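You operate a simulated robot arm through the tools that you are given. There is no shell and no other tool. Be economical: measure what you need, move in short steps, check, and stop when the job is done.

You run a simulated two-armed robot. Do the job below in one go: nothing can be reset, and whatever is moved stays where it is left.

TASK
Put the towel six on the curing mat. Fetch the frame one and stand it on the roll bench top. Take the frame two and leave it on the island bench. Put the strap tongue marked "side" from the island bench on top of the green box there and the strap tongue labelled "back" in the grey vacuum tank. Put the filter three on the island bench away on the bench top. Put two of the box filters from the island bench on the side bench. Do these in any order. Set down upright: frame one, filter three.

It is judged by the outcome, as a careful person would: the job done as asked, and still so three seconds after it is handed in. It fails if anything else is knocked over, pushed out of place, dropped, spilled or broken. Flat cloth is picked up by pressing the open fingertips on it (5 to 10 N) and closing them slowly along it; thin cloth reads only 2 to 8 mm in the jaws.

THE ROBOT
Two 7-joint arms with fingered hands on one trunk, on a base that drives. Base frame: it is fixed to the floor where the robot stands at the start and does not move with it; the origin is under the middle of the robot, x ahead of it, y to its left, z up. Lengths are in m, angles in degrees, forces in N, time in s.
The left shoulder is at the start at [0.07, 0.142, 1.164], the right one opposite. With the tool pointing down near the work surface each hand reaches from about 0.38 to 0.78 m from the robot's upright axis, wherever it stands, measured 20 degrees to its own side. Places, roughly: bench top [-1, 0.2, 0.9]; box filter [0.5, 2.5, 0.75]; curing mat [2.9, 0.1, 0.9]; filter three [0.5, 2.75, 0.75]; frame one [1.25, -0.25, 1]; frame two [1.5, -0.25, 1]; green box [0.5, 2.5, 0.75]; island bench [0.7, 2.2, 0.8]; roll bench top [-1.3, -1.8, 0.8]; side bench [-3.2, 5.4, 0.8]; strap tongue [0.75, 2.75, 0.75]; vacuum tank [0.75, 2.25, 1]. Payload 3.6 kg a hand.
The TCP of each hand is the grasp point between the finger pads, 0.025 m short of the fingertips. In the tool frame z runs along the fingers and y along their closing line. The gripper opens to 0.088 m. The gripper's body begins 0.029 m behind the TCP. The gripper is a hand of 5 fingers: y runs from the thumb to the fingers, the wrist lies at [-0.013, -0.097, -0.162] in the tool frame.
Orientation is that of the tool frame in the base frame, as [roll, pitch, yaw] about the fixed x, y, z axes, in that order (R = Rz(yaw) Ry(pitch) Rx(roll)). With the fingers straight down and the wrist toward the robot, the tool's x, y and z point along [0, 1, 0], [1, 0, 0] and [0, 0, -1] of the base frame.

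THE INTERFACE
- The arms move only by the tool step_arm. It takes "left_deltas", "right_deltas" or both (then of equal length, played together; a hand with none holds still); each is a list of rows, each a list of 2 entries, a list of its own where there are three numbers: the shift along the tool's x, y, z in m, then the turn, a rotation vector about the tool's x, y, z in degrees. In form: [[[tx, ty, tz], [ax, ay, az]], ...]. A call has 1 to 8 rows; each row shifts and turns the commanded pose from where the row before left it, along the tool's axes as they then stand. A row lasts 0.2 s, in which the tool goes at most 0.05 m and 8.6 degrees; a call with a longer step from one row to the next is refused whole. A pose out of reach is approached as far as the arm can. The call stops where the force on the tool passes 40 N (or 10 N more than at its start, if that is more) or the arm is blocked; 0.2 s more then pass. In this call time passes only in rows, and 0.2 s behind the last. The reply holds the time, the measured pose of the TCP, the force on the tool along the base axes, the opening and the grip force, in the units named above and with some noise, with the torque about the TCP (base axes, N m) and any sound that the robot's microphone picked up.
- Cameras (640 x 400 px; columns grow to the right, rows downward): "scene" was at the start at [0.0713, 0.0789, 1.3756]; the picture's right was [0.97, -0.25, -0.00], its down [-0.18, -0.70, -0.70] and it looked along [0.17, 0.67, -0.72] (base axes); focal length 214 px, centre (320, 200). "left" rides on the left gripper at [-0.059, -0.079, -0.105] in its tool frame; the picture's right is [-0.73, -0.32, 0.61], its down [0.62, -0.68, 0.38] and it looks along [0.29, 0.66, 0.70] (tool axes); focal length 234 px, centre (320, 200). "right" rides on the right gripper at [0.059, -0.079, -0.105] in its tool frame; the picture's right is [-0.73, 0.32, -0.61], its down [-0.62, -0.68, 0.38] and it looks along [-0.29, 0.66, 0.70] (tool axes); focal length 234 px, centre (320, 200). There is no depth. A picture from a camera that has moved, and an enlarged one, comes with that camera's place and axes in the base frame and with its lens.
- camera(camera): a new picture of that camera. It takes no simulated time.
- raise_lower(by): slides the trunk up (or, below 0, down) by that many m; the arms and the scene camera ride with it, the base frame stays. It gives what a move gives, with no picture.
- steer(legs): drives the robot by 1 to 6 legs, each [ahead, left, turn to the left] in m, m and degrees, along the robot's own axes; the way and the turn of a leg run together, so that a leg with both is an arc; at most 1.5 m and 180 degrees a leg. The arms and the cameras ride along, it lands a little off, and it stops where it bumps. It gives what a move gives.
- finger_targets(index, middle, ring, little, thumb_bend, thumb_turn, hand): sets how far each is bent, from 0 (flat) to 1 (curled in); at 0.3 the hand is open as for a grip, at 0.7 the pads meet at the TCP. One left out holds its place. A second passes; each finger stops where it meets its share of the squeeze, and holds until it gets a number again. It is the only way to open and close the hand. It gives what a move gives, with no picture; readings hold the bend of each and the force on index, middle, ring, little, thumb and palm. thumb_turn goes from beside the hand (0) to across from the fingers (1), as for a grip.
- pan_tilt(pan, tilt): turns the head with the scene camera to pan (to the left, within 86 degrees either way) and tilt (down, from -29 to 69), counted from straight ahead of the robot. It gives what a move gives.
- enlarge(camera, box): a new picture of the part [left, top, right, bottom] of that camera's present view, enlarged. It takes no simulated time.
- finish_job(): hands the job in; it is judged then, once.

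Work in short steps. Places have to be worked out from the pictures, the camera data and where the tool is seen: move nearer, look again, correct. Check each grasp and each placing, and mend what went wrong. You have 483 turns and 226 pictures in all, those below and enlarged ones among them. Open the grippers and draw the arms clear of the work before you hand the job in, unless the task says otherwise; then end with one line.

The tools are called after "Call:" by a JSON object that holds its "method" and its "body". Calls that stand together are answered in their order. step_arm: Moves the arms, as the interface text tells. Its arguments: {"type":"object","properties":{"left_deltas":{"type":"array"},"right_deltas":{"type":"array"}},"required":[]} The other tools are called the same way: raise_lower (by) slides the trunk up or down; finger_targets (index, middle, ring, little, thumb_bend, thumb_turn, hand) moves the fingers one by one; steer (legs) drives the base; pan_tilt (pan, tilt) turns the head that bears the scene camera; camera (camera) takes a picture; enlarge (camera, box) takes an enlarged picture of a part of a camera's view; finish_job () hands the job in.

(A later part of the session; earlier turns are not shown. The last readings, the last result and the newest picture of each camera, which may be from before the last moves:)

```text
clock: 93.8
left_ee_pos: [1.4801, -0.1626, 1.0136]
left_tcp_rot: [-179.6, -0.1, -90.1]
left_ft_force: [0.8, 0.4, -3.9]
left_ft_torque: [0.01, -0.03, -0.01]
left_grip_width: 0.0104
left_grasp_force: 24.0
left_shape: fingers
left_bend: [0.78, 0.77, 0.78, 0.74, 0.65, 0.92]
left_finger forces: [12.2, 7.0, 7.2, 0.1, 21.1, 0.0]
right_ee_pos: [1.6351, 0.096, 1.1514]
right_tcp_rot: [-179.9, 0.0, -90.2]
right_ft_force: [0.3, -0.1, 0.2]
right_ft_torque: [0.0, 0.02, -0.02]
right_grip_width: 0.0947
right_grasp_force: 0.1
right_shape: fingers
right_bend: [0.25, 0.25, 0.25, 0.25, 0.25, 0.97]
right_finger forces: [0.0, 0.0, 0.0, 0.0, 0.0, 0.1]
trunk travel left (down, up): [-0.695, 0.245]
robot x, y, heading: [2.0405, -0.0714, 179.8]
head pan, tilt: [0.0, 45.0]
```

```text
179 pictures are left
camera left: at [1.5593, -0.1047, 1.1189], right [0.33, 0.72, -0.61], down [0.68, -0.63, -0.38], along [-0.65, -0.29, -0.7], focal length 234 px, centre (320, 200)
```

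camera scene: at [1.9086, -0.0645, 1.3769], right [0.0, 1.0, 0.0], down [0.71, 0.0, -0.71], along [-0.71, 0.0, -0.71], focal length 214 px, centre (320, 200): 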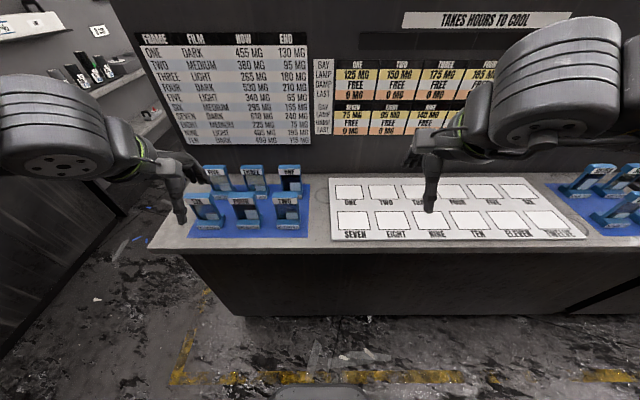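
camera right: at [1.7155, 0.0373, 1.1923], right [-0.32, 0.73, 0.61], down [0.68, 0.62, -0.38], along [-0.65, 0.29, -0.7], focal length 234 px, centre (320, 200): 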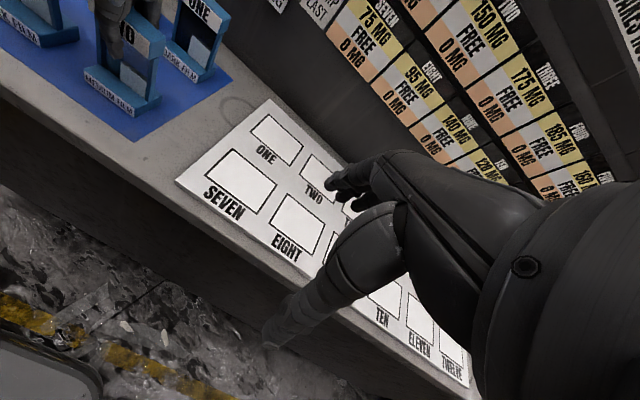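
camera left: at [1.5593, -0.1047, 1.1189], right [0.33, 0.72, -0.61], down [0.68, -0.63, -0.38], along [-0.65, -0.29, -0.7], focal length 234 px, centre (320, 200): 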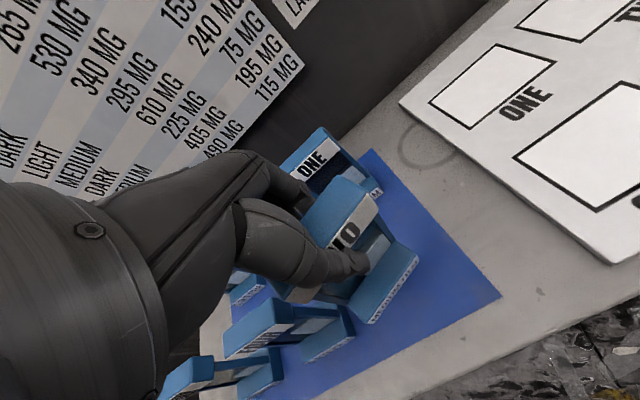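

Frame two is lifted. I raise and bring it back to the left side, then reposition for frame one with the right hand.

Call:
{"method": "step_arm", "body": {"left_deltas": [[[0, -0.01, -0.045], [0, 0, 0]], [[0, -0.01, -0.045], [0, 0, 0]], [[0, -0.02, -0.04], [0, 0, 0]], [[0.03, -0.035, 0], [0, 0, 0]], [[0.03, -0.035, 0], [0, 0, 0]], [[0.04, -0.02, 0], [0, 0, 0]], [[0.04, -0.01, 0], [0, 0, 0]], [[0.03, 0, 0], [0, 0, 0]]]}}

Call:
{"method": "steer", "body": {"legs": [[0, 0.27, 0], [0.08, 0, 0]]}}

Call:
{"method": "camera", "body": {"camera": "scene"}}

Call:
{"method": "camera", "body": {"camera": "right"}}

```text
clock: 95.6
left_ee_pos: [1.6206, -0.335, 1.1408]
left_tcp_rot: [-179.7, -0.1, -90.2]
left_ft_force: [0.1, 0.3, -4.6]
left_ft_torque: [0.02, 0.02, -0.02]
left_grip_width: 0.0094
left_grasp_force: 22.7
left_shape: fingers
left_bend: [0.78, 0.78, 0.78, 0.74, 0.66, 0.92]
left_finger forces: [11.8, 6.9, 6.8, 0.0, 19.7, 0.0]
right_ee_pos: [1.6357, 0.0954, 1.1535]
right_tcp_rot: [-179.9, 0.1, -90.2]
right_ft_force: [0.1, 0.0, -0.3]
right_ft_torque: [-0.02, 0.0, 0.02]
right_grip_width: 0.0945
right_grasp_force: 0.0
right_shape: fingers
right_bend: [0.25, 0.25, 0.25, 0.25, 0.25, 0.97]
right_finger forces: [0.1, 0.1, 0.0, 0.1, 0.1, 0.0]
trunk travel left (down, up): [-0.695, 0.245]
robot x, y, heading: [2.0398, -0.0646, 179.6]
head pan, tilt: [0.0, 45.0]
```

```text
clock: 98.2
left_ee_pos: [1.5403, -0.5996, 1.1411]
left_tcp_rot: [-179.6, -0.1, -90.4]
left_ft_force: [-0.6, -1.0, -3.1]
left_ft_torque: [-0.01, 0.0, 0.0]
left_grip_width: 0.0094
left_grasp_force: 22.0
left_shape: fingers
left_bend: [0.78, 0.78, 0.78, 0.74, 0.66, 0.92]
left_finger forces: [11.8, 7.0, 6.7, 0.1, 19.4, 0.0]
right_ee_pos: [1.5565, -0.1676, 1.1531]
right_tcp_rot: [180.0, 0.0, -90.3]
right_ft_force: [-0.4, -0.3, -0.2]
right_ft_torque: [0.0, -0.01, -0.02]
right_grip_width: 0.0946
right_grasp_force: 0.0
right_shape: fingers
right_bend: [0.25, 0.25, 0.25, 0.25, 0.25, 0.97]
right_finger forces: [0.0, 0.1, 0.1, 0.1, 0.0, 0.0]
trunk travel left (down, up): [-0.695, 0.245]
robot x, y, heading: [1.9541, -0.3308, 179.6]
head pan, tilt: [0.0, 45.0]
```

```text
178 pictures are left
camera scene: at [1.8283, -0.3314, 1.372], right [0.01, 1.0, 0.0], down [0.71, 0.0, -0.71], along [-0.71, 0.0, -0.71], focal length 214 px, centre (320, 200)
```

scene: 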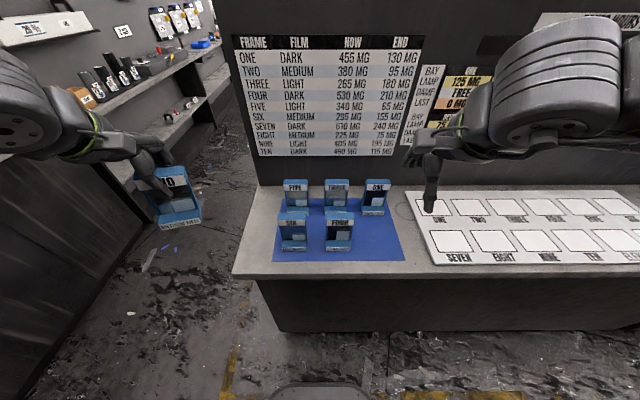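

```text
177 pictures are left
camera right: at [1.6353, -0.2285, 1.2577], right [-0.32, 0.73, 0.61], down [0.68, 0.62, -0.38], along [-0.66, 0.29, -0.7], focal length 234 px, centre (320, 200)
```

right: 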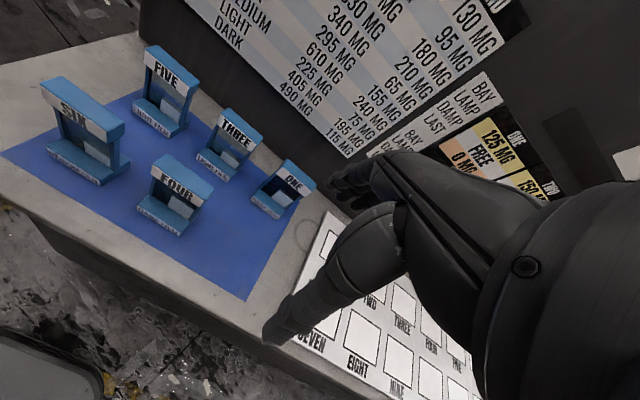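

Frame one sits at about (1.35, -0.163). I move the right hand over it.

Call:
{"method": "step_arm", "body": {"right_deltas": [[[0, 0.048, 0], [0, 0, 0]], [[0, 0.048, 0], [0, 0, 0]], [[-0.005, 0.048, 0], [0, 0, 0]], [[0, 0.045, 0.01], [0, 0, 0]], [[0, 0.015, 0.04], [0, 0, 0]], [[0, 0, 0.045], [0, 0, 0]], [[0, 0, 0.035], [0, 0, 0]]]}}

Call:
{"method": "camera", "body": {"camera": "right"}}

Call:
{"method": "enlarge", "body": {"camera": "scene", "box": [280, 130, 440, 230]}}

```text
clock: 99.8
left_ee_pos: [1.5386, -0.5986, 1.1412]
left_tcp_rot: [-179.6, -0.1, -90.3]
left_ft_force: [0.4, 0.1, -3.3]
left_ft_torque: [0.04, 0.0, -0.01]
left_grip_width: 0.0093
left_grasp_force: 21.8
left_shape: fingers
left_bend: [0.78, 0.78, 0.78, 0.74, 0.66, 0.92]
left_finger forces: [11.7, 7.1, 6.6, 0.0, 19.2, 0.0]
right_ee_pos: [1.3536, -0.1639, 1.0203]
right_tcp_rot: [-179.8, 0.1, -90.3]
right_ft_force: [-0.8, -0.3, -0.9]
right_ft_torque: [0.02, -0.01, -0.01]
right_grip_width: 0.0947
right_grasp_force: 0.0
right_shape: fingers
right_bend: [0.25, 0.25, 0.25, 0.25, 0.25, 0.97]
right_finger forces: [0.0, 0.1, 0.0, 0.1, 0.0, 0.1]
trunk travel left (down, up): [-0.695, 0.245]
robot x, y, heading: [1.9531, -0.3301, 179.6]
head pan, tilt: [0.0, 45.0]
```

```text
176 pictures are left
camera right: at [1.4322, -0.2241, 1.1256], right [-0.32, 0.73, 0.61], down [0.69, 0.62, -0.38], along [-0.65, 0.29, -0.7], focal length 234 px, centre (320, 200)
```

right: 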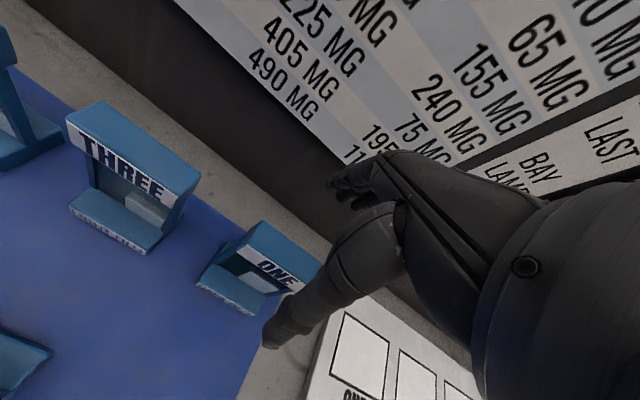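

```text
4.00 times, centred on (360, 180) of scene
camera zoom: at [1.8265, -0.3309, 1.3718], right [0.01, 1.0, 0.0], down [0.71, 0.0, -0.71], along [-0.71, 0.0, -0.71], focal length 858 px, centre (160, 280)
```

zoom: 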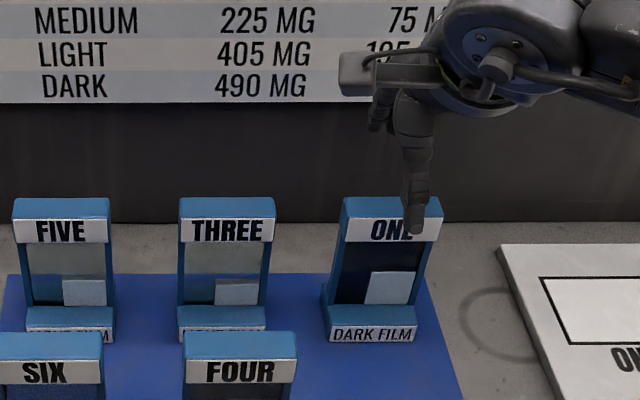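

Alignment is good. I lower to the same grip height and close.

Call:
{"method": "step_arm", "body": {"right_deltas": [[[0, 0, 0.03], [0, 0, 0]], [[0, 0, 0.026], [0, 0, 0]]]}}

Call:
{"method": "finger_targets", "body": {"hand": "right", "index": 0.64, "middle": 0.64, "ring": 0.64, "little": 0.64, "thumb_bend": 0.62}}

Call:
{"method": "enlarge", "body": {"camera": "right", "box": [180, 120, 420, 290]}}

```text
clock: 100.4
left_ee_pos: [1.5398, -0.5987, 1.142]
left_tcp_rot: [-179.6, 0.0, -90.3]
left_ft_force: [-0.3, 0.2, -3.9]
left_ft_torque: [0.01, 0.0, 0.02]
left_grip_width: 0.0091
left_grasp_force: 22.2
left_shape: fingers
left_bend: [0.78, 0.78, 0.78, 0.74, 0.66, 0.92]
left_finger forces: [11.7, 7.1, 6.4, 0.1, 19.2, 0.0]
right_ee_pos: [1.3505, -0.1615, 0.9637]
right_tcp_rot: [-179.8, 0.0, -90.3]
right_ft_force: [-0.4, -0.7, 0.1]
right_ft_torque: [0.0, -0.01, 0.0]
right_grip_width: 0.0946
right_grasp_force: 0.0
right_shape: fingers
right_bend: [0.25, 0.25, 0.25, 0.25, 0.25, 0.97]
right_finger forces: [0.0, 0.0, 0.0, 0.1, 0.0, 0.1]
trunk travel left (down, up): [-0.695, 0.245]
robot x, y, heading: [1.957, -0.3311, 179.4]
head pan, tilt: [0.0, 45.0]
```

```text
clock: 101.4
left_ee_pos: [1.5394, -0.5984, 1.1414]
left_tcp_rot: [-179.7, -0.1, -90.3]
left_ft_force: [-0.4, -0.3, -3.7]
left_ft_torque: [-0.01, -0.01, 0.02]
left_grip_width: 0.0093
left_grasp_force: 21.7
left_shape: fingers
left_bend: [0.78, 0.78, 0.78, 0.74, 0.66, 0.92]
left_finger forces: [11.6, 7.1, 6.5, 0.1, 19.2, 0.0]
right_ee_pos: [1.3513, -0.163, 0.9654]
right_tcp_rot: [-179.9, 0.0, -90.3]
right_ft_force: [-0.4, 0.0, 0.4]
right_ft_torque: [0.01, 0.02, 0.06]
right_grip_width: 0.0176
right_grasp_force: 1.7
right_shape: fingers
right_bend: [0.62, 0.63, 0.63, 0.64, 0.6, 0.97]
right_finger forces: [1.2, 0.7, 0.8, 0.0, 1.7, 0.0]
trunk travel left (down, up): [-0.695, 0.245]
robot x, y, heading: [1.9542, -0.3309, 179.6]
head pan, tilt: [0.0, 45.0]
```

```text
2.35 times, centred on (300, 205) of right
camera zoom: at [1.4302, -0.2218, 1.0696], right [-0.32, 0.73, 0.61], down [0.69, 0.62, -0.38], along [-0.65, 0.29, -0.7], focal length 551 px, centre (367, 188)
```

zoom: 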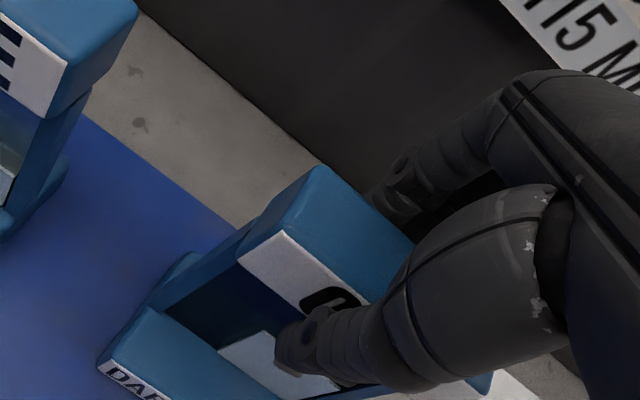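

Even contact; I tighten and lift.

Call:
{"method": "finger_targets", "body": {"hand": "right", "index": 0.8, "middle": 0.8, "ring": 0.8, "little": 0.74, "thumb_bend": 0.73}}

Call:
{"method": "step_arm", "body": {"right_deltas": [[[0, 0, -0.03], [0, 0, 0]], [[0, 0, -0.04], [0, 0, 0]], [[0, 0, -0.045], [0, 0, 0]], [[0, 0, -0.045], [0, 0, 0]], [[0, -0.045, -0.015], [0, 0, 0]], [[0, -0.048, 0], [0, 0, 0]], [[0, -0.048, 0], [0, 0, 0]], [[0, -0.048, 0], [0, 0, 0]]]}}

Call:
{"method": "camera", "body": {"camera": "right"}}

Call:
{"method": "camera", "body": {"camera": "scene"}}

```text
clock: 102.4
left_ee_pos: [1.5386, -0.5992, 1.1408]
left_tcp_rot: [-179.6, -0.2, -90.3]
left_ft_force: [0.1, 0.6, -3.7]
left_ft_torque: [0.03, 0.02, 0.03]
left_grip_width: 0.0093
left_grasp_force: 22.3
left_shape: fingers
left_bend: [0.78, 0.78, 0.78, 0.74, 0.66, 0.92]
left_finger forces: [11.7, 7.1, 6.5, 0.1, 19.2, 0.0]
right_ee_pos: [1.35, -0.1609, 0.9646]
right_tcp_rot: [-179.9, 0.0, -90.3]
right_ft_force: [-0.9, -0.8, -3.6]
right_ft_torque: [-0.03, 0.01, 0.03]
right_grip_width: 0.0116
right_grasp_force: 24.8
right_shape: fingers
right_bend: [0.76, 0.76, 0.78, 0.74, 0.64, 0.92]
right_finger forces: [11.9, 9.0, 7.0, 0.1, 21.7, 0.0]
trunk travel left (down, up): [-0.695, 0.245]
robot x, y, heading: [1.9569, -0.332, 179.4]
head pan, tilt: [0.0, 45.0]
```

```text
clock: 104.2
left_ee_pos: [1.5418, -0.5982, 1.1426]
left_tcp_rot: [-179.8, -0.1, -90.3]
left_ft_force: [-0.4, 0.1, -3.6]
left_ft_torque: [0.01, 0.02, 0.0]
left_grip_width: 0.0092
left_grasp_force: 22.1
left_shape: fingers
left_bend: [0.78, 0.78, 0.78, 0.74, 0.66, 0.92]
left_finger forces: [11.7, 7.0, 6.6, 0.1, 18.6, 0.0]
right_ee_pos: [1.5432, -0.166, 1.1395]
right_tcp_rot: [180.0, -0.1, -90.3]
right_ft_force: [-0.2, -0.1, -3.9]
right_ft_torque: [-0.03, 0.03, 0.0]
right_grip_width: 0.01
right_grasp_force: 23.2
right_shape: fingers
right_bend: [0.78, 0.77, 0.79, 0.74, 0.66, 0.92]
right_finger forces: [11.4, 8.0, 7.0, 0.1, 20.4, 0.1]
trunk travel left (down, up): [-0.695, 0.245]
robot x, y, heading: [1.9609, -0.3323, 179.6]
head pan, tilt: [0.0, 45.0]
```

```text
173 pictures are left
camera right: at [1.6233, -0.2257, 1.2446], right [-0.32, 0.73, 0.61], down [0.69, 0.62, -0.38], along [-0.66, 0.29, -0.7], focal length 234 px, centre (320, 200)
```

right: 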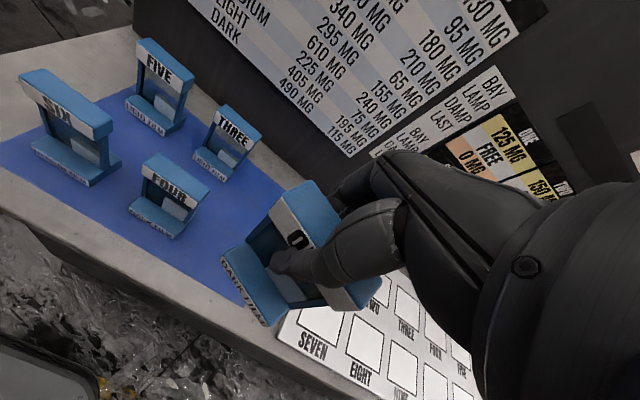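

```text
172 pictures are left
camera scene: at [1.8293, -0.3305, 1.372], right [0.01, 1.0, 0.0], down [0.71, 0.0, -0.71], along [-0.71, 0.0, -0.71], focal length 214 px, centre (320, 200)
```

scene: 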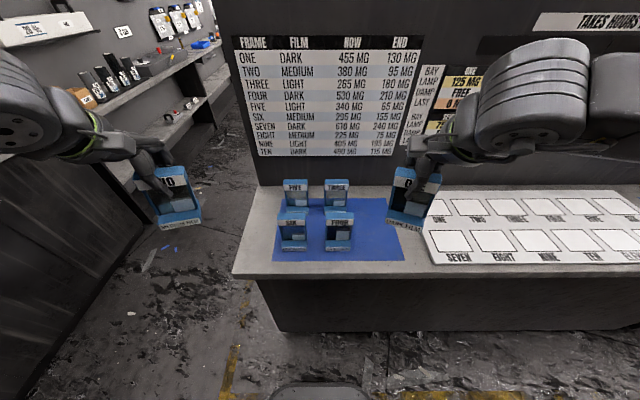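

Both frames held. I drive back out of the aisle and west along the lane (heading stays 180°).

Call:
{"method": "steer", "body": {"legs": [[0, 0.8, 0.4], [1.1, 0, 0]]}}

Call:
{"method": "pan_tilt", "body": {"pan": 15, "tilt": 25}}

Call:
{"method": "camera", "body": {"camera": "scene"}}

```text
clock: 113.7
left_ee_pos: [0.453, -1.4347, 1.1417]
left_tcp_rot: [-179.7, -0.1, -88.3]
left_ft_force: [-0.4, -0.2, -4.0]
left_ft_torque: [0.03, 0.0, -0.01]
left_grip_width: 0.0092
left_grasp_force: 22.3
left_shape: fingers
left_bend: [0.78, 0.78, 0.78, 0.74, 0.66, 0.92]
left_finger forces: [11.7, 7.2, 6.4, 0.0, 18.6, 0.1]
right_ee_pos: [0.442, -1.0025, 1.1405]
right_tcp_rot: [-179.9, 0.0, -88.5]
right_ft_force: [-0.1, 0.2, -4.3]
right_ft_torque: [-0.02, 0.02, 0.0]
right_grip_width: 0.01
right_grasp_force: 23.2
right_shape: fingers
right_bend: [0.78, 0.77, 0.79, 0.74, 0.66, 0.92]
right_finger forces: [11.4, 7.5, 7.2, 0.0, 20.0, 0.0]
trunk travel left (down, up): [-0.695, 0.245]
robot x, y, heading: [0.8654, -1.1496, -178.2]
head pan, tilt: [0.0, 45.0]
```

```text
clock: 114.5
left_ee_pos: [0.4526, -1.4338, 1.1415]
left_tcp_rot: [-179.7, 0.0, -88.3]
left_ft_force: [-0.3, -0.2, -3.6]
left_ft_torque: [0.02, 0.02, -0.01]
left_grip_width: 0.0094
left_grasp_force: 21.9
left_shape: fingers
left_bend: [0.78, 0.78, 0.78, 0.74, 0.66, 0.92]
left_finger forces: [11.7, 7.1, 6.5, 0.1, 18.5, 0.1]
right_ee_pos: [0.4408, -1.0028, 1.1384]
right_tcp_rot: [-179.9, 0.1, -88.5]
right_ft_force: [-0.7, -1.0, -3.1]
right_ft_torque: [-0.01, -0.05, -0.01]
right_grip_width: 0.0095
right_grasp_force: 23.1
right_shape: fingers
right_bend: [0.78, 0.77, 0.79, 0.74, 0.66, 0.92]
right_finger forces: [11.2, 7.6, 7.2, 0.0, 20.1, 0.0]
trunk travel left (down, up): [-0.695, 0.245]
robot x, y, heading: [0.8651, -1.1546, -178.1]
head pan, tilt: [15.0, 25.0]
```

```text
171 pictures are left
camera scene: at [0.7244, -1.1809, 1.4023], right [-0.28, 0.96, 0.0], down [0.41, 0.12, -0.91], along [-0.87, -0.26, -0.42], focal length 214 px, centre (320, 200)
```

scene: 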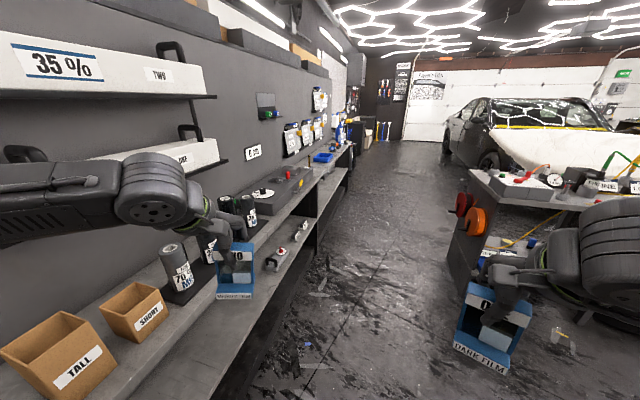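

I drift right for clearance and advance toward the roll bench.

Call:
{"method": "steer", "body": {"legs": [[0.4, -0.17, -1.8], [1.3, 0, 0]]}}

Call:
{"method": "pan_tilt", "body": {"pan": 50, "tilt": 25}}

Call:
{"method": "camera", "body": {"camera": "scene"}}

```text
clock: 123.2
left_ee_pos: [-1.2278, -1.2726, 1.1407]
left_tcp_rot: [-179.7, -0.1, -89.3]
left_ft_force: [0.2, 0.2, -3.2]
left_ft_torque: [0.02, 0.04, -0.02]
left_grip_width: 0.009
left_grasp_force: 22.6
left_shape: fingers
left_bend: [0.78, 0.78, 0.78, 0.74, 0.66, 0.92]
left_finger forces: [11.9, 7.4, 6.4, 0.1, 18.5, 0.0]
right_ee_pos: [-1.2329, -0.8394, 1.1394]
right_tcp_rot: [-179.9, 0.1, -89.3]
right_ft_force: [-0.3, 0.8, -2.6]
right_ft_torque: [0.01, 0.04, 0.0]
right_grip_width: 0.0099
right_grasp_force: 22.3
right_shape: fingers
right_bend: [0.78, 0.77, 0.79, 0.74, 0.66, 0.92]
right_finger forces: [11.2, 7.6, 7.1, 0.0, 19.8, 0.0]
trunk travel left (down, up): [-0.695, 0.245]
robot x, y, heading: [-0.8117, -1.0007, -179.5]
head pan, tilt: [15.0, 25.0]
```

```text
clock: 124.2
left_ee_pos: [-1.2282, -1.2726, 1.1404]
left_tcp_rot: [-179.5, -0.1, -89.3]
left_ft_force: [-0.1, 0.8, -3.5]
left_ft_torque: [-0.01, 0.03, 0.04]
left_grip_width: 0.0091
left_grasp_force: 21.6
left_shape: fingers
left_bend: [0.78, 0.78, 0.78, 0.74, 0.66, 0.92]
left_finger forces: [11.9, 7.3, 6.3, 0.1, 18.5, 0.0]
right_ee_pos: [-1.2323, -0.8406, 1.1381]
right_tcp_rot: [-180.0, 0.0, -89.3]
right_ft_force: [-0.3, 0.3, -3.5]
right_ft_torque: [0.0, 0.0, 0.02]
right_grip_width: 0.0097
right_grasp_force: 22.5
right_shape: fingers
right_bend: [0.78, 0.77, 0.79, 0.74, 0.66, 0.92]
right_finger forces: [11.2, 7.5, 7.2, 0.0, 19.8, 0.1]
trunk travel left (down, up): [-0.695, 0.245]
robot x, y, heading: [-0.8134, -0.9975, -179.3]
head pan, tilt: [50.0, 25.0]
```

```text
170 pictures are left
camera scene: at [-0.9216, -1.0702, 1.4024], right [-0.77, 0.64, 0.0], down [0.27, 0.33, -0.91], along [-0.58, -0.7, -0.42], focal length 214 px, centre (320, 200)
```

scene: 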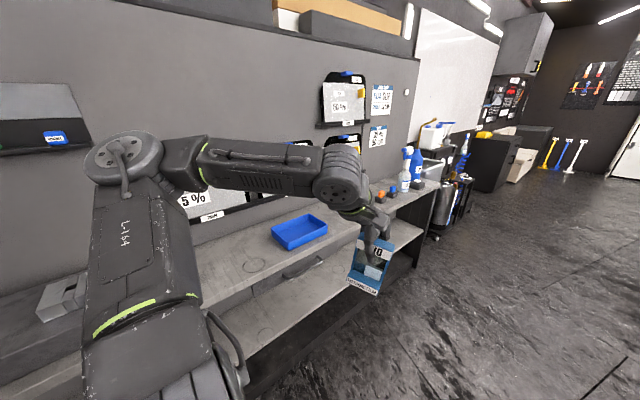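

The roll bench top with a blue tray is to my left. I turn to face it.

Call:
{"method": "steer", "body": {"legs": [[0.3, 0, 0], [0, 0, 89]]}}

Call:
{"method": "pan_tilt", "body": {"pan": 0, "tilt": 35}}

Call:
{"method": "camera", "body": {"camera": "scene"}}

```text
clock: 130.1
left_ee_pos: [-0.8201, -1.4072, 1.1414]
left_tcp_rot: [-179.6, -0.1, 2.6]
left_ft_force: [0.7, -1.1, -3.0]
left_ft_torque: [-0.03, 0.0, 0.02]
left_grip_width: 0.0087
left_grasp_force: 21.5
left_shape: fingers
left_bend: [0.78, 0.78, 0.78, 0.74, 0.66, 0.92]
left_finger forces: [11.7, 7.3, 6.1, 0.0, 17.9, 0.0]
right_ee_pos: [-1.2515, -1.4258, 1.1394]
right_tcp_rot: [-179.9, 0.1, 2.6]
right_ft_force: [-0.1, 0.5, -2.9]
right_ft_torque: [0.0, -0.01, 0.02]
right_grip_width: 0.0096
right_grasp_force: 22.0
right_shape: fingers
right_bend: [0.78, 0.77, 0.79, 0.74, 0.67, 0.92]
right_finger forces: [10.9, 7.5, 6.8, 0.1, 19.0, 0.1]
trunk travel left (down, up): [-0.695, 0.245]
robot x, y, heading: [-1.1068, -1.0025, -87.3]
head pan, tilt: [50.0, 25.0]
```

```text
clock: 131.3
left_ee_pos: [-0.8196, -1.4065, 1.1415]
left_tcp_rot: [-179.6, -0.1, 2.6]
left_ft_force: [0.8, -0.5, -3.9]
left_ft_torque: [-0.03, 0.05, 0.01]
left_grip_width: 0.009
left_grasp_force: 21.1
left_shape: fingers
left_bend: [0.78, 0.78, 0.78, 0.74, 0.66, 0.92]
left_finger forces: [11.7, 7.3, 6.1, 0.1, 17.8, 0.1]
right_ee_pos: [-1.2519, -1.426, 1.1388]
right_tcp_rot: [180.0, 0.0, 2.6]
right_ft_force: [-0.3, -0.2, -4.9]
right_ft_torque: [-0.01, -0.03, 0.04]
right_grip_width: 0.0095
right_grasp_force: 21.7
right_shape: fingers
right_bend: [0.78, 0.77, 0.79, 0.74, 0.67, 0.92]
right_finger forces: [10.9, 7.4, 6.8, 0.0, 18.9, 0.1]
trunk travel left (down, up): [-0.695, 0.245]
robot x, y, heading: [-1.1086, -1.0003, -87.2]
head pan, tilt: [0.0, 35.0]
```

```text
169 pictures are left
camera scene: at [-1.0995, -1.1403, 1.3866], right [-1.0, -0.04, 0.0], down [-0.03, 0.57, -0.82], along [0.04, -0.82, -0.57], focal length 214 px, centre (320, 200)
```

scene: 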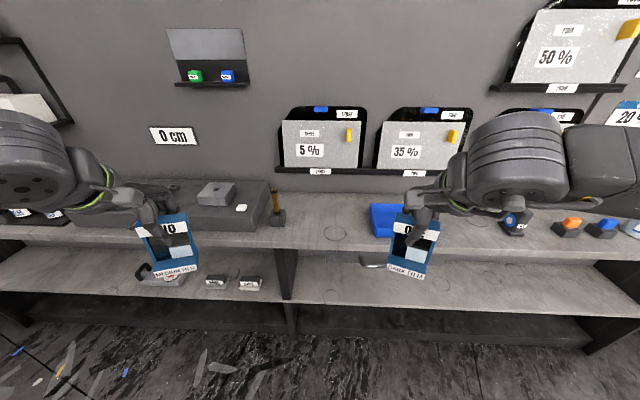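

Free spot on the top left of the tray. I come closer and shift left so the right hand faces it.

Call:
{"method": "steer", "body": {"legs": [[0.2, 0.12, -2.7]]}}

Call:
{"method": "pan_tilt", "body": {"pan": -8, "tilt": 40}}

Call:
{"method": "camera", "body": {"camera": "scene"}}

Call:
{"method": "camera", "body": {"camera": "right"}}

```text
clock: 133.0
left_ee_pos: [-0.7235, -1.6235, 1.1416]
left_tcp_rot: [-179.6, -0.1, -0.7]
left_ft_force: [0.3, -0.1, -3.2]
left_ft_torque: [-0.01, 0.01, 0.02]
left_grip_width: 0.0087
left_grasp_force: 22.5
left_shape: fingers
left_bend: [0.78, 0.78, 0.78, 0.74, 0.66, 0.92]
left_finger forces: [11.8, 7.5, 6.0, 0.0, 17.9, 0.0]
right_ee_pos: [-1.1547, -1.6182, 1.1398]
right_tcp_rot: [-179.9, -0.1, -0.7]
right_ft_force: [0.0, -0.6, -3.9]
right_ft_torque: [-0.01, 0.0, 0.0]
right_grip_width: 0.0095
right_grasp_force: 22.1
right_shape: fingers
right_bend: [0.78, 0.77, 0.79, 0.74, 0.67, 0.92]
right_finger forces: [10.9, 7.5, 6.9, 0.1, 18.9, 0.1]
trunk travel left (down, up): [-0.695, 0.245]
robot x, y, heading: [-0.9856, -1.2021, -90.7]
head pan, tilt: [0.0, 35.0]
```

```text
clock: 133.7
left_ee_pos: [-0.7222, -1.6236, 1.1418]
left_tcp_rot: [-179.6, 0.0, -0.7]
left_ft_force: [0.3, -0.4, -3.5]
left_ft_torque: [-0.01, -0.02, -0.05]
left_grip_width: 0.0087
left_grasp_force: 21.3
left_shape: fingers
left_bend: [0.78, 0.78, 0.78, 0.74, 0.66, 0.92]
left_finger forces: [11.8, 7.5, 6.0, 0.0, 17.9, 0.0]
right_ee_pos: [-1.1551, -1.6184, 1.1379]
right_tcp_rot: [-179.8, 0.0, -0.7]
right_ft_force: [0.4, 0.1, -2.7]
right_ft_torque: [-0.01, 0.0, -0.02]
right_grip_width: 0.0091
right_grasp_force: 22.0
right_shape: fingers
right_bend: [0.78, 0.77, 0.79, 0.74, 0.67, 0.92]
right_finger forces: [10.9, 7.5, 6.8, 0.1, 18.9, 0.0]
trunk travel left (down, up): [-0.695, 0.245]
robot x, y, heading: [-0.9867, -1.2046, -91.0]
head pan, tilt: [-8.0, 40.0]
```

```text
168 pictures are left
camera scene: at [-0.9978, -1.3379, 1.379], right [-0.99, 0.15, 0.0], down [0.1, 0.64, -0.77], along [-0.12, -0.76, -0.64], focal length 214 px, centre (320, 200)
```

scene: 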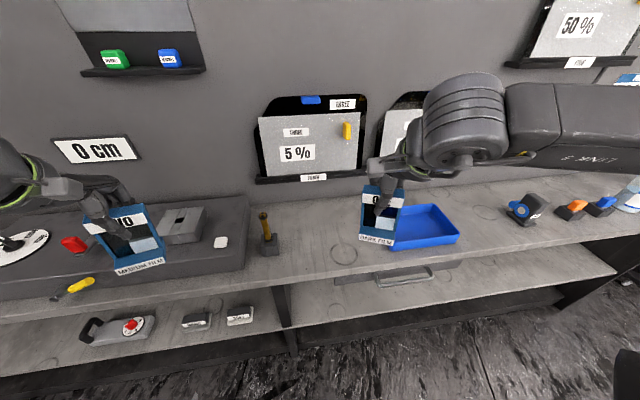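

```text
167 pictures are left
camera right: at [-1.0943, -1.5417, 1.2438], right [-0.73, -0.32, 0.61], down [-0.61, 0.69, -0.38], along [-0.3, -0.65, -0.7], focal length 234 px, centre (320, 200)
```

right: 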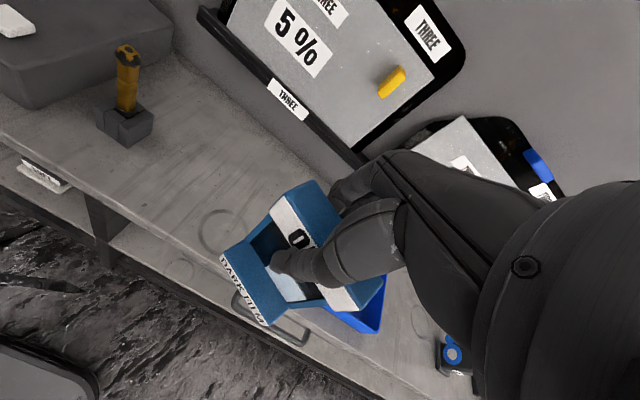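

I carry frame one forward to y≈-1.80 and start down, watching the force.

Call:
{"method": "step_arm", "body": {"right_deltas": [[[0.005, 0.045, 0], [0, 0, 0]], [[0.005, 0.045, 0], [0, 0, 0]], [[0, 0.045, 0], [0, 0, 0]], [[0, 0.045, 0], [0, 0, 0]], [[0, 0, 0.04], [0, 0, 0]], [[0, 0, 0.04], [0, 0, 0]], [[0, 0, 0.04], [0, 0, 0]], [[0, 0, 0.03], [0, 0, 0]]]}}

Call:
{"method": "camera", "body": {"camera": "scene"}}

Call:
{"method": "camera", "body": {"camera": "right"}}

```text
clock: 135.5
left_ee_pos: [-0.7233, -1.6234, 1.14]
left_tcp_rot: [-179.6, -0.1, -0.7]
left_ft_force: [0.2, 0.1, -3.1]
left_ft_torque: [-0.03, 0.01, -0.02]
left_grip_width: 0.0083
left_grasp_force: 21.6
left_shape: fingers
left_bend: [0.78, 0.78, 0.78, 0.74, 0.66, 0.92]
left_finger forces: [11.8, 7.6, 6.0, 0.0, 17.8, 0.0]
right_ee_pos: [-1.1465, -1.7987, 0.9862]
right_tcp_rot: [-179.9, -0.1, -0.7]
right_ft_force: [0.1, -0.4, -3.8]
right_ft_torque: [-0.02, -0.05, -0.01]
right_grip_width: 0.0089
right_grasp_force: 22.0
right_shape: fingers
right_bend: [0.78, 0.78, 0.79, 0.74, 0.66, 0.92]
right_finger forces: [11.7, 7.2, 6.6, 0.0, 18.2, 0.1]
trunk travel left (down, up): [-0.695, 0.245]
robot x, y, heading: [-0.9813, -1.2062, -90.8]
head pan, tilt: [-8.0, 40.0]
```

```text
166 pictures are left
camera scene: at [-0.9988, -1.3376, 1.379], right [-0.99, 0.15, 0.0], down [0.1, 0.64, -0.77], along [-0.12, -0.76, -0.64], focal length 214 px, centre (320, 200)
```

scene: 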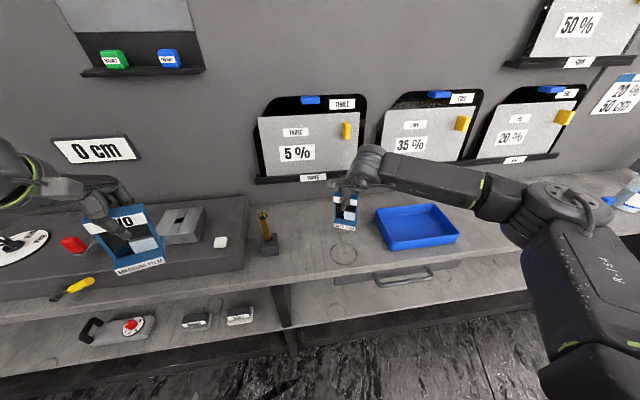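

```text
165 pictures are left
camera right: at [-1.0865, -1.7215, 1.0914], right [-0.73, -0.32, 0.61], down [-0.61, 0.69, -0.38], along [-0.3, -0.65, -0.7], focal length 234 px, centre (320, 200)
```

right: 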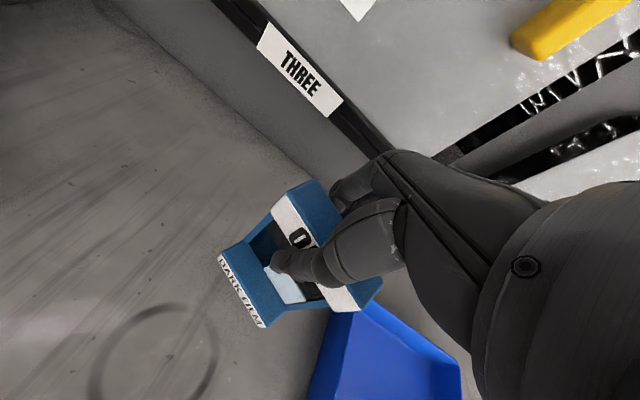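

Clear of the tray. I lower in small steps to contact.

Call:
{"method": "step_arm", "body": {"right_deltas": [[[0, 0, 0.03], [0, 0, 0]], [[0, 0, 0.015], [0, 0, 0]], [[0, 0, 0.008], [0, 0, 0]], [[0, 0, 0.006], [0, 0, 0]]]}}

Call:
{"method": "enlarge", "body": {"camera": "scene", "box": [280, 140, 440, 280]}}

```text
clock: 136.5
left_ee_pos: [-0.7229, -1.6204, 1.1428]
left_tcp_rot: [-179.8, 0.0, -0.7]
left_ft_force: [0.2, 0.4, -3.3]
left_ft_torque: [-0.05, 0.02, 0.0]
left_grip_width: 0.0089
left_grasp_force: 21.3
left_shape: fingers
left_bend: [0.78, 0.78, 0.78, 0.74, 0.66, 0.92]
left_finger forces: [11.9, 7.8, 6.0, 0.0, 17.8, 0.0]
right_ee_pos: [-1.1484, -1.7958, 0.9331]
right_tcp_rot: [179.8, 0.0, -0.8]
right_ft_force: [-3.3, -5.4, 20.7]
right_ft_torque: [-0.15, 0.18, -0.07]
right_grip_width: 0.007
right_grasp_force: 22.7
right_shape: fingers
right_bend: [0.79, 0.8, 0.79, 0.74, 0.68, 0.92]
right_finger forces: [16.7, 8.4, 1.0, 0.1, 19.2, 0.0]
trunk travel left (down, up): [-0.695, 0.245]
robot x, y, heading: [-0.9837, -1.2017, -90.8]
head pan, tilt: [-8.0, 40.0]
```

```text
2.86 times, centred on (360, 210) of scene
camera zoom: at [-0.9975, -1.3339, 1.3798], right [-0.99, 0.15, 0.0], down [0.1, 0.63, -0.77], along [-0.12, -0.76, -0.64], focal length 613 px, centre (206, 171)
```

zoom: 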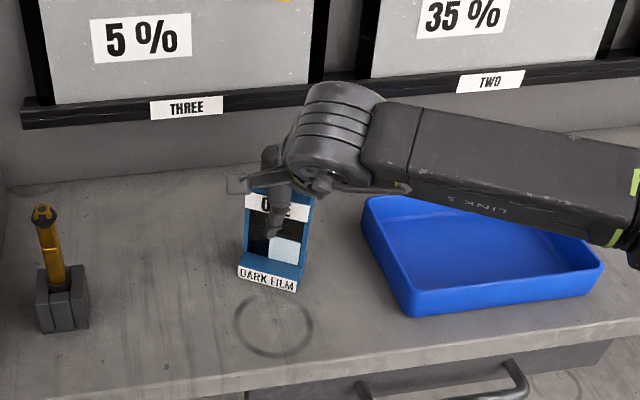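

Contact. I ease up 3 mm, open, and retreat.

Call:
{"method": "step_arm", "body": {"right_deltas": [[[0, 0, -0.004], [0, 0, 0]]]}}

Call:
{"method": "finger_targets", "body": {"hand": "right", "index": 0.55, "middle": 0.55, "ring": 0.55, "little": 0.55, "thumb_bend": 0.58}}

Call:
{"method": "finger_targets", "body": {"hand": "right", "index": 0.3, "middle": 0.3, "ring": 0.3, "little": 0.3, "thumb_bend": 0.3}}

Call:
{"method": "enlarge", "body": {"camera": "right", "box": [160, 140, 440, 340]}}

```text
clock: 136.9
left_ee_pos: [-0.7223, -1.6219, 1.1428]
left_tcp_rot: [-179.7, 0.0, -0.7]
left_ft_force: [0.9, 0.0, -3.8]
left_ft_torque: [-0.02, 0.02, 0.01]
left_grip_width: 0.0087
left_grasp_force: 21.5
left_shape: fingers
left_bend: [0.78, 0.78, 0.78, 0.74, 0.66, 0.92]
left_finger forces: [11.9, 7.7, 6.1, 0.0, 17.9, 0.1]
right_ee_pos: [-1.1476, -1.7953, 0.9347]
right_tcp_rot: [-179.8, 0.0, -0.8]
right_ft_force: [-0.9, -0.6, 7.7]
right_ft_torque: [-0.29, 0.14, -0.1]
right_grip_width: 0.0069
right_grasp_force: 21.1
right_shape: fingers
right_bend: [0.79, 0.79, 0.79, 0.74, 0.68, 0.92]
right_finger forces: [13.1, 7.2, 1.7, 0.0, 19.0, 0.0]
trunk travel left (down, up): [-0.695, 0.245]
robot x, y, heading: [-0.9858, -1.2041, -90.6]
head pan, tilt: [-8.0, 40.0]
```

```text
clock: 137.9
left_ee_pos: [-0.7223, -1.6241, 1.1413]
left_tcp_rot: [-179.7, 0.0, -0.7]
left_ft_force: [0.8, -0.4, -3.1]
left_ft_torque: [-0.05, 0.02, 0.01]
left_grip_width: 0.0091
left_grasp_force: 21.9
left_shape: fingers
left_bend: [0.78, 0.78, 0.78, 0.74, 0.66, 0.92]
left_finger forces: [11.8, 7.7, 5.9, 0.0, 17.8, 0.0]
right_ee_pos: [-1.1478, -1.7963, 0.9342]
right_tcp_rot: [-179.9, -0.1, -0.8]
right_ft_force: [1.1, 0.5, -0.9]
right_ft_torque: [-0.02, -0.03, -0.04]
right_grip_width: 0.0292
right_grasp_force: 0.3
right_shape: fingers
right_bend: [0.55, 0.55, 0.55, 0.55, 0.57, 0.97]
right_finger forces: [0.0, 0.0, 0.0, 0.0, 0.7, 0.0]
trunk travel left (down, up): [-0.695, 0.245]
robot x, y, heading: [-0.9856, -1.2064, -90.7]
head pan, tilt: [-8.0, 40.0]
```

```text
clock: 138.9
left_ee_pos: [-0.7217, -1.6232, 1.1417]
left_tcp_rot: [-179.8, -0.1, -0.8]
left_ft_force: [0.3, 0.2, -3.8]
left_ft_torque: [0.0, 0.05, -0.02]
left_grip_width: 0.0086
left_grasp_force: 22.0
left_shape: fingers
left_bend: [0.78, 0.78, 0.78, 0.74, 0.66, 0.92]
left_finger forces: [11.8, 7.6, 6.1, 0.0, 17.7, 0.1]
right_ee_pos: [-1.1483, -1.7972, 0.9342]
right_tcp_rot: [-180.0, 0.1, -0.7]
right_ft_force: [-0.4, -0.2, 0.2]
right_ft_torque: [-0.01, -0.02, 0.0]
right_grip_width: 0.0847
right_grasp_force: 0.1
right_shape: fingers
right_bend: [0.3, 0.3, 0.3, 0.3, 0.3, 0.97]
right_finger forces: [0.0, 0.1, 0.0, 0.0, 0.0, 0.1]
trunk travel left (down, up): [-0.695, 0.245]
robot x, y, heading: [-0.9858, -1.2021, -90.7]
head pan, tilt: [-8.0, 40.0]
```

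```text
2.00 times, centred on (300, 240) of right
camera zoom: at [-1.0881, -1.7199, 1.0386], right [-0.73, -0.32, 0.61], down [-0.61, 0.69, -0.38], along [-0.3, -0.65, -0.7], focal length 468 px, centre (360, 120)
```

zoom: 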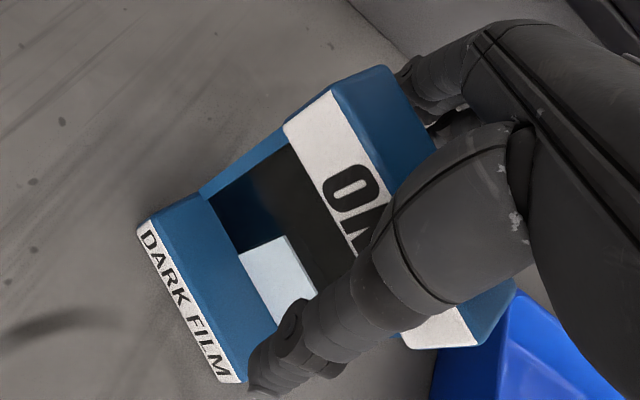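

Standing free. I raise the hand straight up and bring it back.

Call:
{"method": "step_arm", "body": {"right_deltas": [[[0, 0, -0.03], [0, 0, 0]], [[0, 0, -0.045], [0, 0, 0]], [[0, 0, -0.045], [0, 0, 0]], [[0, 0, -0.045], [0, 0, 0]], [[0, -0.045, -0.02], [0, 0, 0]], [[0, -0.045, 0], [0, 0, 0]], [[0, -0.045, 0], [0, 0, 0]], [[0, -0.045, 0], [0, 0, 0]]]}}

Call:
{"method": "enlarge", "body": {"camera": "scene", "box": [240, 140, 480, 280]}}

```text
clock: 140.7
left_ee_pos: [-0.7224, -1.6218, 1.1426]
left_tcp_rot: [-179.9, -0.1, -0.7]
left_ft_force: [0.6, -0.2, -3.6]
left_ft_torque: [-0.02, 0.01, -0.03]
left_grip_width: 0.0087
left_grasp_force: 21.6
left_shape: fingers
left_bend: [0.78, 0.78, 0.78, 0.74, 0.66, 0.92]
left_finger forces: [11.9, 7.7, 5.9, 0.0, 17.7, 0.0]
right_ee_pos: [-1.1469, -1.6151, 1.1163]
right_tcp_rot: [-179.9, -0.1, -0.7]
right_ft_force: [-0.3, 0.4, -1.2]
right_ft_torque: [-0.02, 0.02, 0.0]
right_grip_width: 0.0845
right_grasp_force: 0.0
right_shape: fingers
right_bend: [0.3, 0.3, 0.3, 0.3, 0.3, 0.97]
right_finger forces: [0.0, 0.1, 0.0, 0.0, 0.0, 0.1]
trunk travel left (down, up): [-0.695, 0.245]
robot x, y, heading: [-0.9847, -1.205, -90.7]
head pan, tilt: [-8.0, 40.0]
```

```text
2.67 times, centred on (360, 210) of scene
camera zoom: at [-0.9982, -1.3348, 1.3793], right [-0.99, 0.15, 0.0], down [0.1, 0.63, -0.77], along [-0.12, -0.76, -0.64], focal length 572 px, centre (213, 173)
```

zoom: 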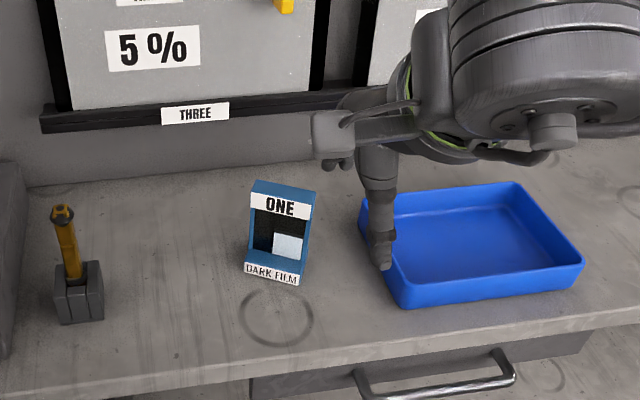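

Frame one is placed. I back out and head for the island bench, first to the starting lane.

Call:
{"method": "steer", "body": {"legs": [[-0.28, 0, 0], [0, 0, 90], [0.85, 0, 0], [0, 0, 90]]}}

Call:
{"method": "pan_tilt", "body": {"pan": 0, "tilt": 25}}

Call:
{"method": "camera", "body": {"camera": "scene"}}

```text
clock: 154.3
left_ee_pos: [-0.3904, -0.5338, 1.1419]
left_tcp_rot: [-179.6, -0.1, 176.8]
left_ft_force: [-0.2, 1.1, -3.6]
left_ft_torque: [0.0, -0.03, -0.01]
left_grip_width: 0.0079
left_grasp_force: 21.0
left_shape: fingers
left_bend: [0.78, 0.78, 0.78, 0.74, 0.66, 0.93]
left_finger forces: [11.4, 7.9, 5.3, 0.1, 16.6, 0.1]
right_ee_pos: [0.0327, -0.5583, 1.1161]
right_tcp_rot: [-180.0, 0.0, 176.8]
right_ft_force: [0.2, 0.0, 0.5]
right_ft_torque: [0.02, 0.01, -0.01]
right_grip_width: 0.0844
right_grasp_force: 0.1
right_shape: fingers
right_bend: [0.3, 0.3, 0.3, 0.3, 0.3, 0.97]
right_finger forces: [0.0, 0.0, 0.0, 0.0, 0.1, 0.1]
trunk travel left (down, up): [-0.695, 0.245]
robot x, y, heading: [-0.1438, -0.9672, 86.7]
head pan, tilt: [-8.0, 40.0]
```

```text
clock: 155.1
left_ee_pos: [-0.3895, -0.5345, 1.1406]
left_tcp_rot: [-179.7, 0.1, 176.8]
left_ft_force: [-0.4, 0.5, -4.2]
left_ft_torque: [-0.02, 0.0, 0.0]
left_grip_width: 0.008
left_grasp_force: 20.7
left_shape: fingers
left_bend: [0.78, 0.78, 0.78, 0.74, 0.66, 0.93]
left_finger forces: [11.4, 7.9, 5.3, 0.0, 16.7, 0.0]
right_ee_pos: [0.0331, -0.5591, 1.1173]
right_tcp_rot: [-179.9, -0.1, 176.6]
right_ft_force: [-1.2, 0.6, 0.3]
right_ft_torque: [0.0, -0.06, -0.01]
right_grip_width: 0.0843
right_grasp_force: 0.0
right_shape: fingers
right_bend: [0.3, 0.3, 0.3, 0.3, 0.3, 0.97]
right_finger forces: [0.1, 0.0, 0.0, 0.1, 0.0, 0.0]
trunk travel left (down, up): [-0.695, 0.245]
robot x, y, heading: [-0.1457, -0.9669, 86.5]
head pan, tilt: [0.0, 25.0]
```

```text
161 pictures are left
camera scene: at [-0.136, -0.8229, 1.4023], right [1.0, -0.06, 0.0], down [-0.02, -0.42, -0.91], along [0.05, 0.9, -0.42], focal length 214 px, centre (320, 200)
```

scene: 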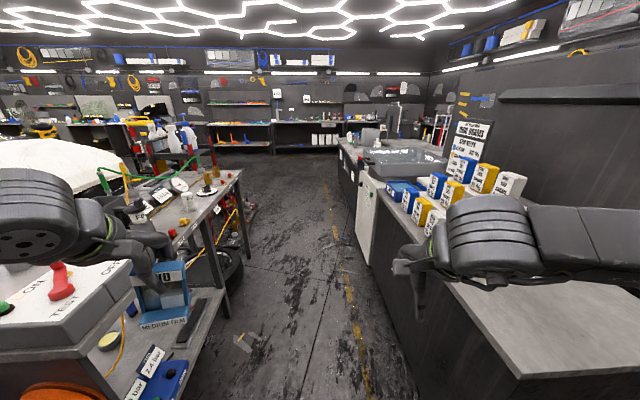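

The lane ahead is clear. I drive north alongside to the island bench.

Call:
{"method": "steer", "body": {"legs": [[0.3, 0, 3.5], [1.4, 0, 0], [1.2, 0, 0]]}}

Call:
{"method": "pan_tilt", "body": {"pan": -40, "tilt": 30}}

Call:
{"method": "camera", "body": {"camera": "scene"}}

```text
clock: 169.3
left_ee_pos: [-0.4478, 2.3201, 1.1407]
left_tcp_rot: [-179.7, 0.0, -177.9]
left_ft_force: [-0.1, 0.1, -3.7]
left_ft_torque: [0.0, -0.04, 0.01]
left_grip_width: 0.0076
left_grasp_force: 20.7
left_shape: fingers
left_bend: [0.78, 0.78, 0.78, 0.74, 0.66, 0.93]
left_finger forces: [11.6, 8.1, 5.1, 0.0, 16.5, 0.0]
right_ee_pos: [-0.026, 2.3357, 1.117]
right_tcp_rot: [-179.9, 0.0, -177.9]
right_ft_force: [0.2, 0.1, -0.7]
right_ft_torque: [-0.04, 0.01, 0.01]
right_grip_width: 0.0845
right_grasp_force: 0.1
right_shape: fingers
right_bend: [0.3, 0.3, 0.3, 0.3, 0.3, 0.97]
right_finger forces: [0.0, 0.0, 0.0, 0.0, 0.1, 0.0]
trunk travel left (down, up): [-0.695, 0.245]
robot x, y, heading: [-0.1647, 1.9113, 92.0]
head pan, tilt: [0.0, 25.0]
```

```text
clock: 170.4
left_ee_pos: [-0.4489, 2.3191, 1.1414]
left_tcp_rot: [-179.6, -0.1, -177.9]
left_ft_force: [0.1, 0.7, -3.3]
left_ft_torque: [0.05, -0.01, -0.02]
left_grip_width: 0.0076
left_grasp_force: 20.4
left_shape: fingers
left_bend: [0.78, 0.78, 0.78, 0.74, 0.66, 0.93]
left_finger forces: [11.6, 8.0, 5.1, 0.0, 16.5, 0.0]
right_ee_pos: [-0.026, 2.335, 1.1167]
right_tcp_rot: [-180.0, 0.1, -177.9]
right_ft_force: [-0.5, 0.5, -0.3]
right_ft_torque: [-0.04, -0.01, -0.01]
right_grip_width: 0.0846
right_grasp_force: 0.0
right_shape: fingers
right_bend: [0.3, 0.3, 0.3, 0.3, 0.3, 0.97]
right_finger forces: [0.1, 0.0, 0.0, 0.1, 0.1, 0.1]
trunk travel left (down, up): [-0.695, 0.245]
robot x, y, heading: [-0.1671, 1.9098, 92.2]
head pan, tilt: [-40.0, 30.0]
```

```text
160 pictures are left
camera scene: at [-0.1104, 2.0353, 1.3945], right [0.79, -0.61, 0.0], down [-0.31, -0.39, -0.87], along [0.53, 0.68, -0.5], focal length 214 px, centre (320, 200)
```

scene: 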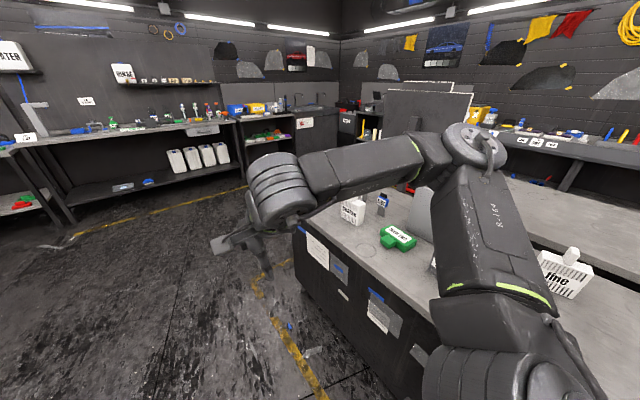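

I turn to face the island bench.

Call:
{"method": "steer", "body": {"legs": [[0.35, 0, 0], [0, 0, -92]]}}

Call:
{"method": "pan_tilt", "body": {"pan": 0, "tilt": 32}}

Call:
{"method": "camera", "body": {"camera": "scene"}}

```text
clock: 176.6
left_ee_pos: [0.2475, 2.5221, 1.1411]
left_tcp_rot: [-179.7, -0.1, 88.3]
left_ft_force: [-0.2, 0.2, -3.0]
left_ft_torque: [-0.02, -0.01, 0.0]
left_grip_width: 0.0072
left_grasp_force: 19.4
left_shape: fingers
left_bend: [0.78, 0.78, 0.78, 0.74, 0.66, 0.93]
left_finger forces: [11.5, 7.6, 4.9, 0.1, 15.8, 0.0]
right_ee_pos: [0.2342, 2.0979, 1.1165]
right_tcp_rot: [180.0, 0.0, 88.3]
right_ft_force: [0.1, -0.2, -0.4]
right_ft_torque: [0.04, -0.03, 0.0]
right_grip_width: 0.0849
right_grasp_force: 0.2
right_shape: fingers
right_bend: [0.3, 0.3, 0.3, 0.3, 0.3, 0.97]
right_finger forces: [0.0, 0.0, 0.0, 0.1, 0.0, 0.0]
trunk travel left (down, up): [-0.695, 0.245]
robot x, y, heading: [-0.1773, 2.2637, -1.9]
head pan, tilt: [-40.0, 30.0]
```

```text
clock: 177.7
left_ee_pos: [0.2483, 2.5215, 1.1409]
left_tcp_rot: [-179.6, -0.2, 88.3]
left_ft_force: [0.2, -0.7, -3.6]
left_ft_torque: [-0.02, -0.03, -0.01]
left_grip_width: 0.0073
left_grasp_force: 20.2
left_shape: fingers
left_bend: [0.78, 0.78, 0.78, 0.74, 0.66, 0.93]
left_finger forces: [11.5, 7.6, 4.8, 0.0, 15.9, 0.0]
right_ee_pos: [0.2362, 2.0981, 1.1153]
right_tcp_rot: [-179.9, -0.1, 88.3]
right_ft_force: [0.0, 0.2, 0.3]
right_ft_torque: [0.06, -0.03, -0.02]
right_grip_width: 0.0846
right_grasp_force: 0.1
right_shape: fingers
right_bend: [0.3, 0.3, 0.3, 0.3, 0.3, 0.97]
right_finger forces: [0.0, 0.0, 0.1, 0.1, 0.0, 0.0]
trunk travel left (down, up): [-0.695, 0.245]
robot x, y, heading: [-0.1774, 2.2646, -1.7]
head pan, tilt: [0.0, 32.0]
```

```text
159 pictures are left
camera scene: at [-0.036, 2.2619, 1.3913], right [-0.03, -1.0, 0.0], down [-0.53, 0.02, -0.85], along [0.85, -0.03, -0.53], focal length 214 px, centre (320, 200)
```

scene: 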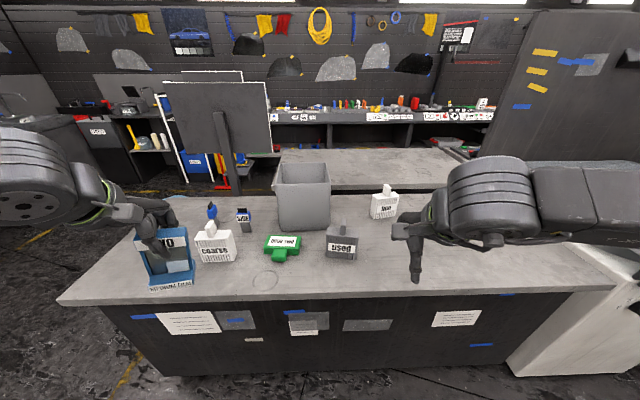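

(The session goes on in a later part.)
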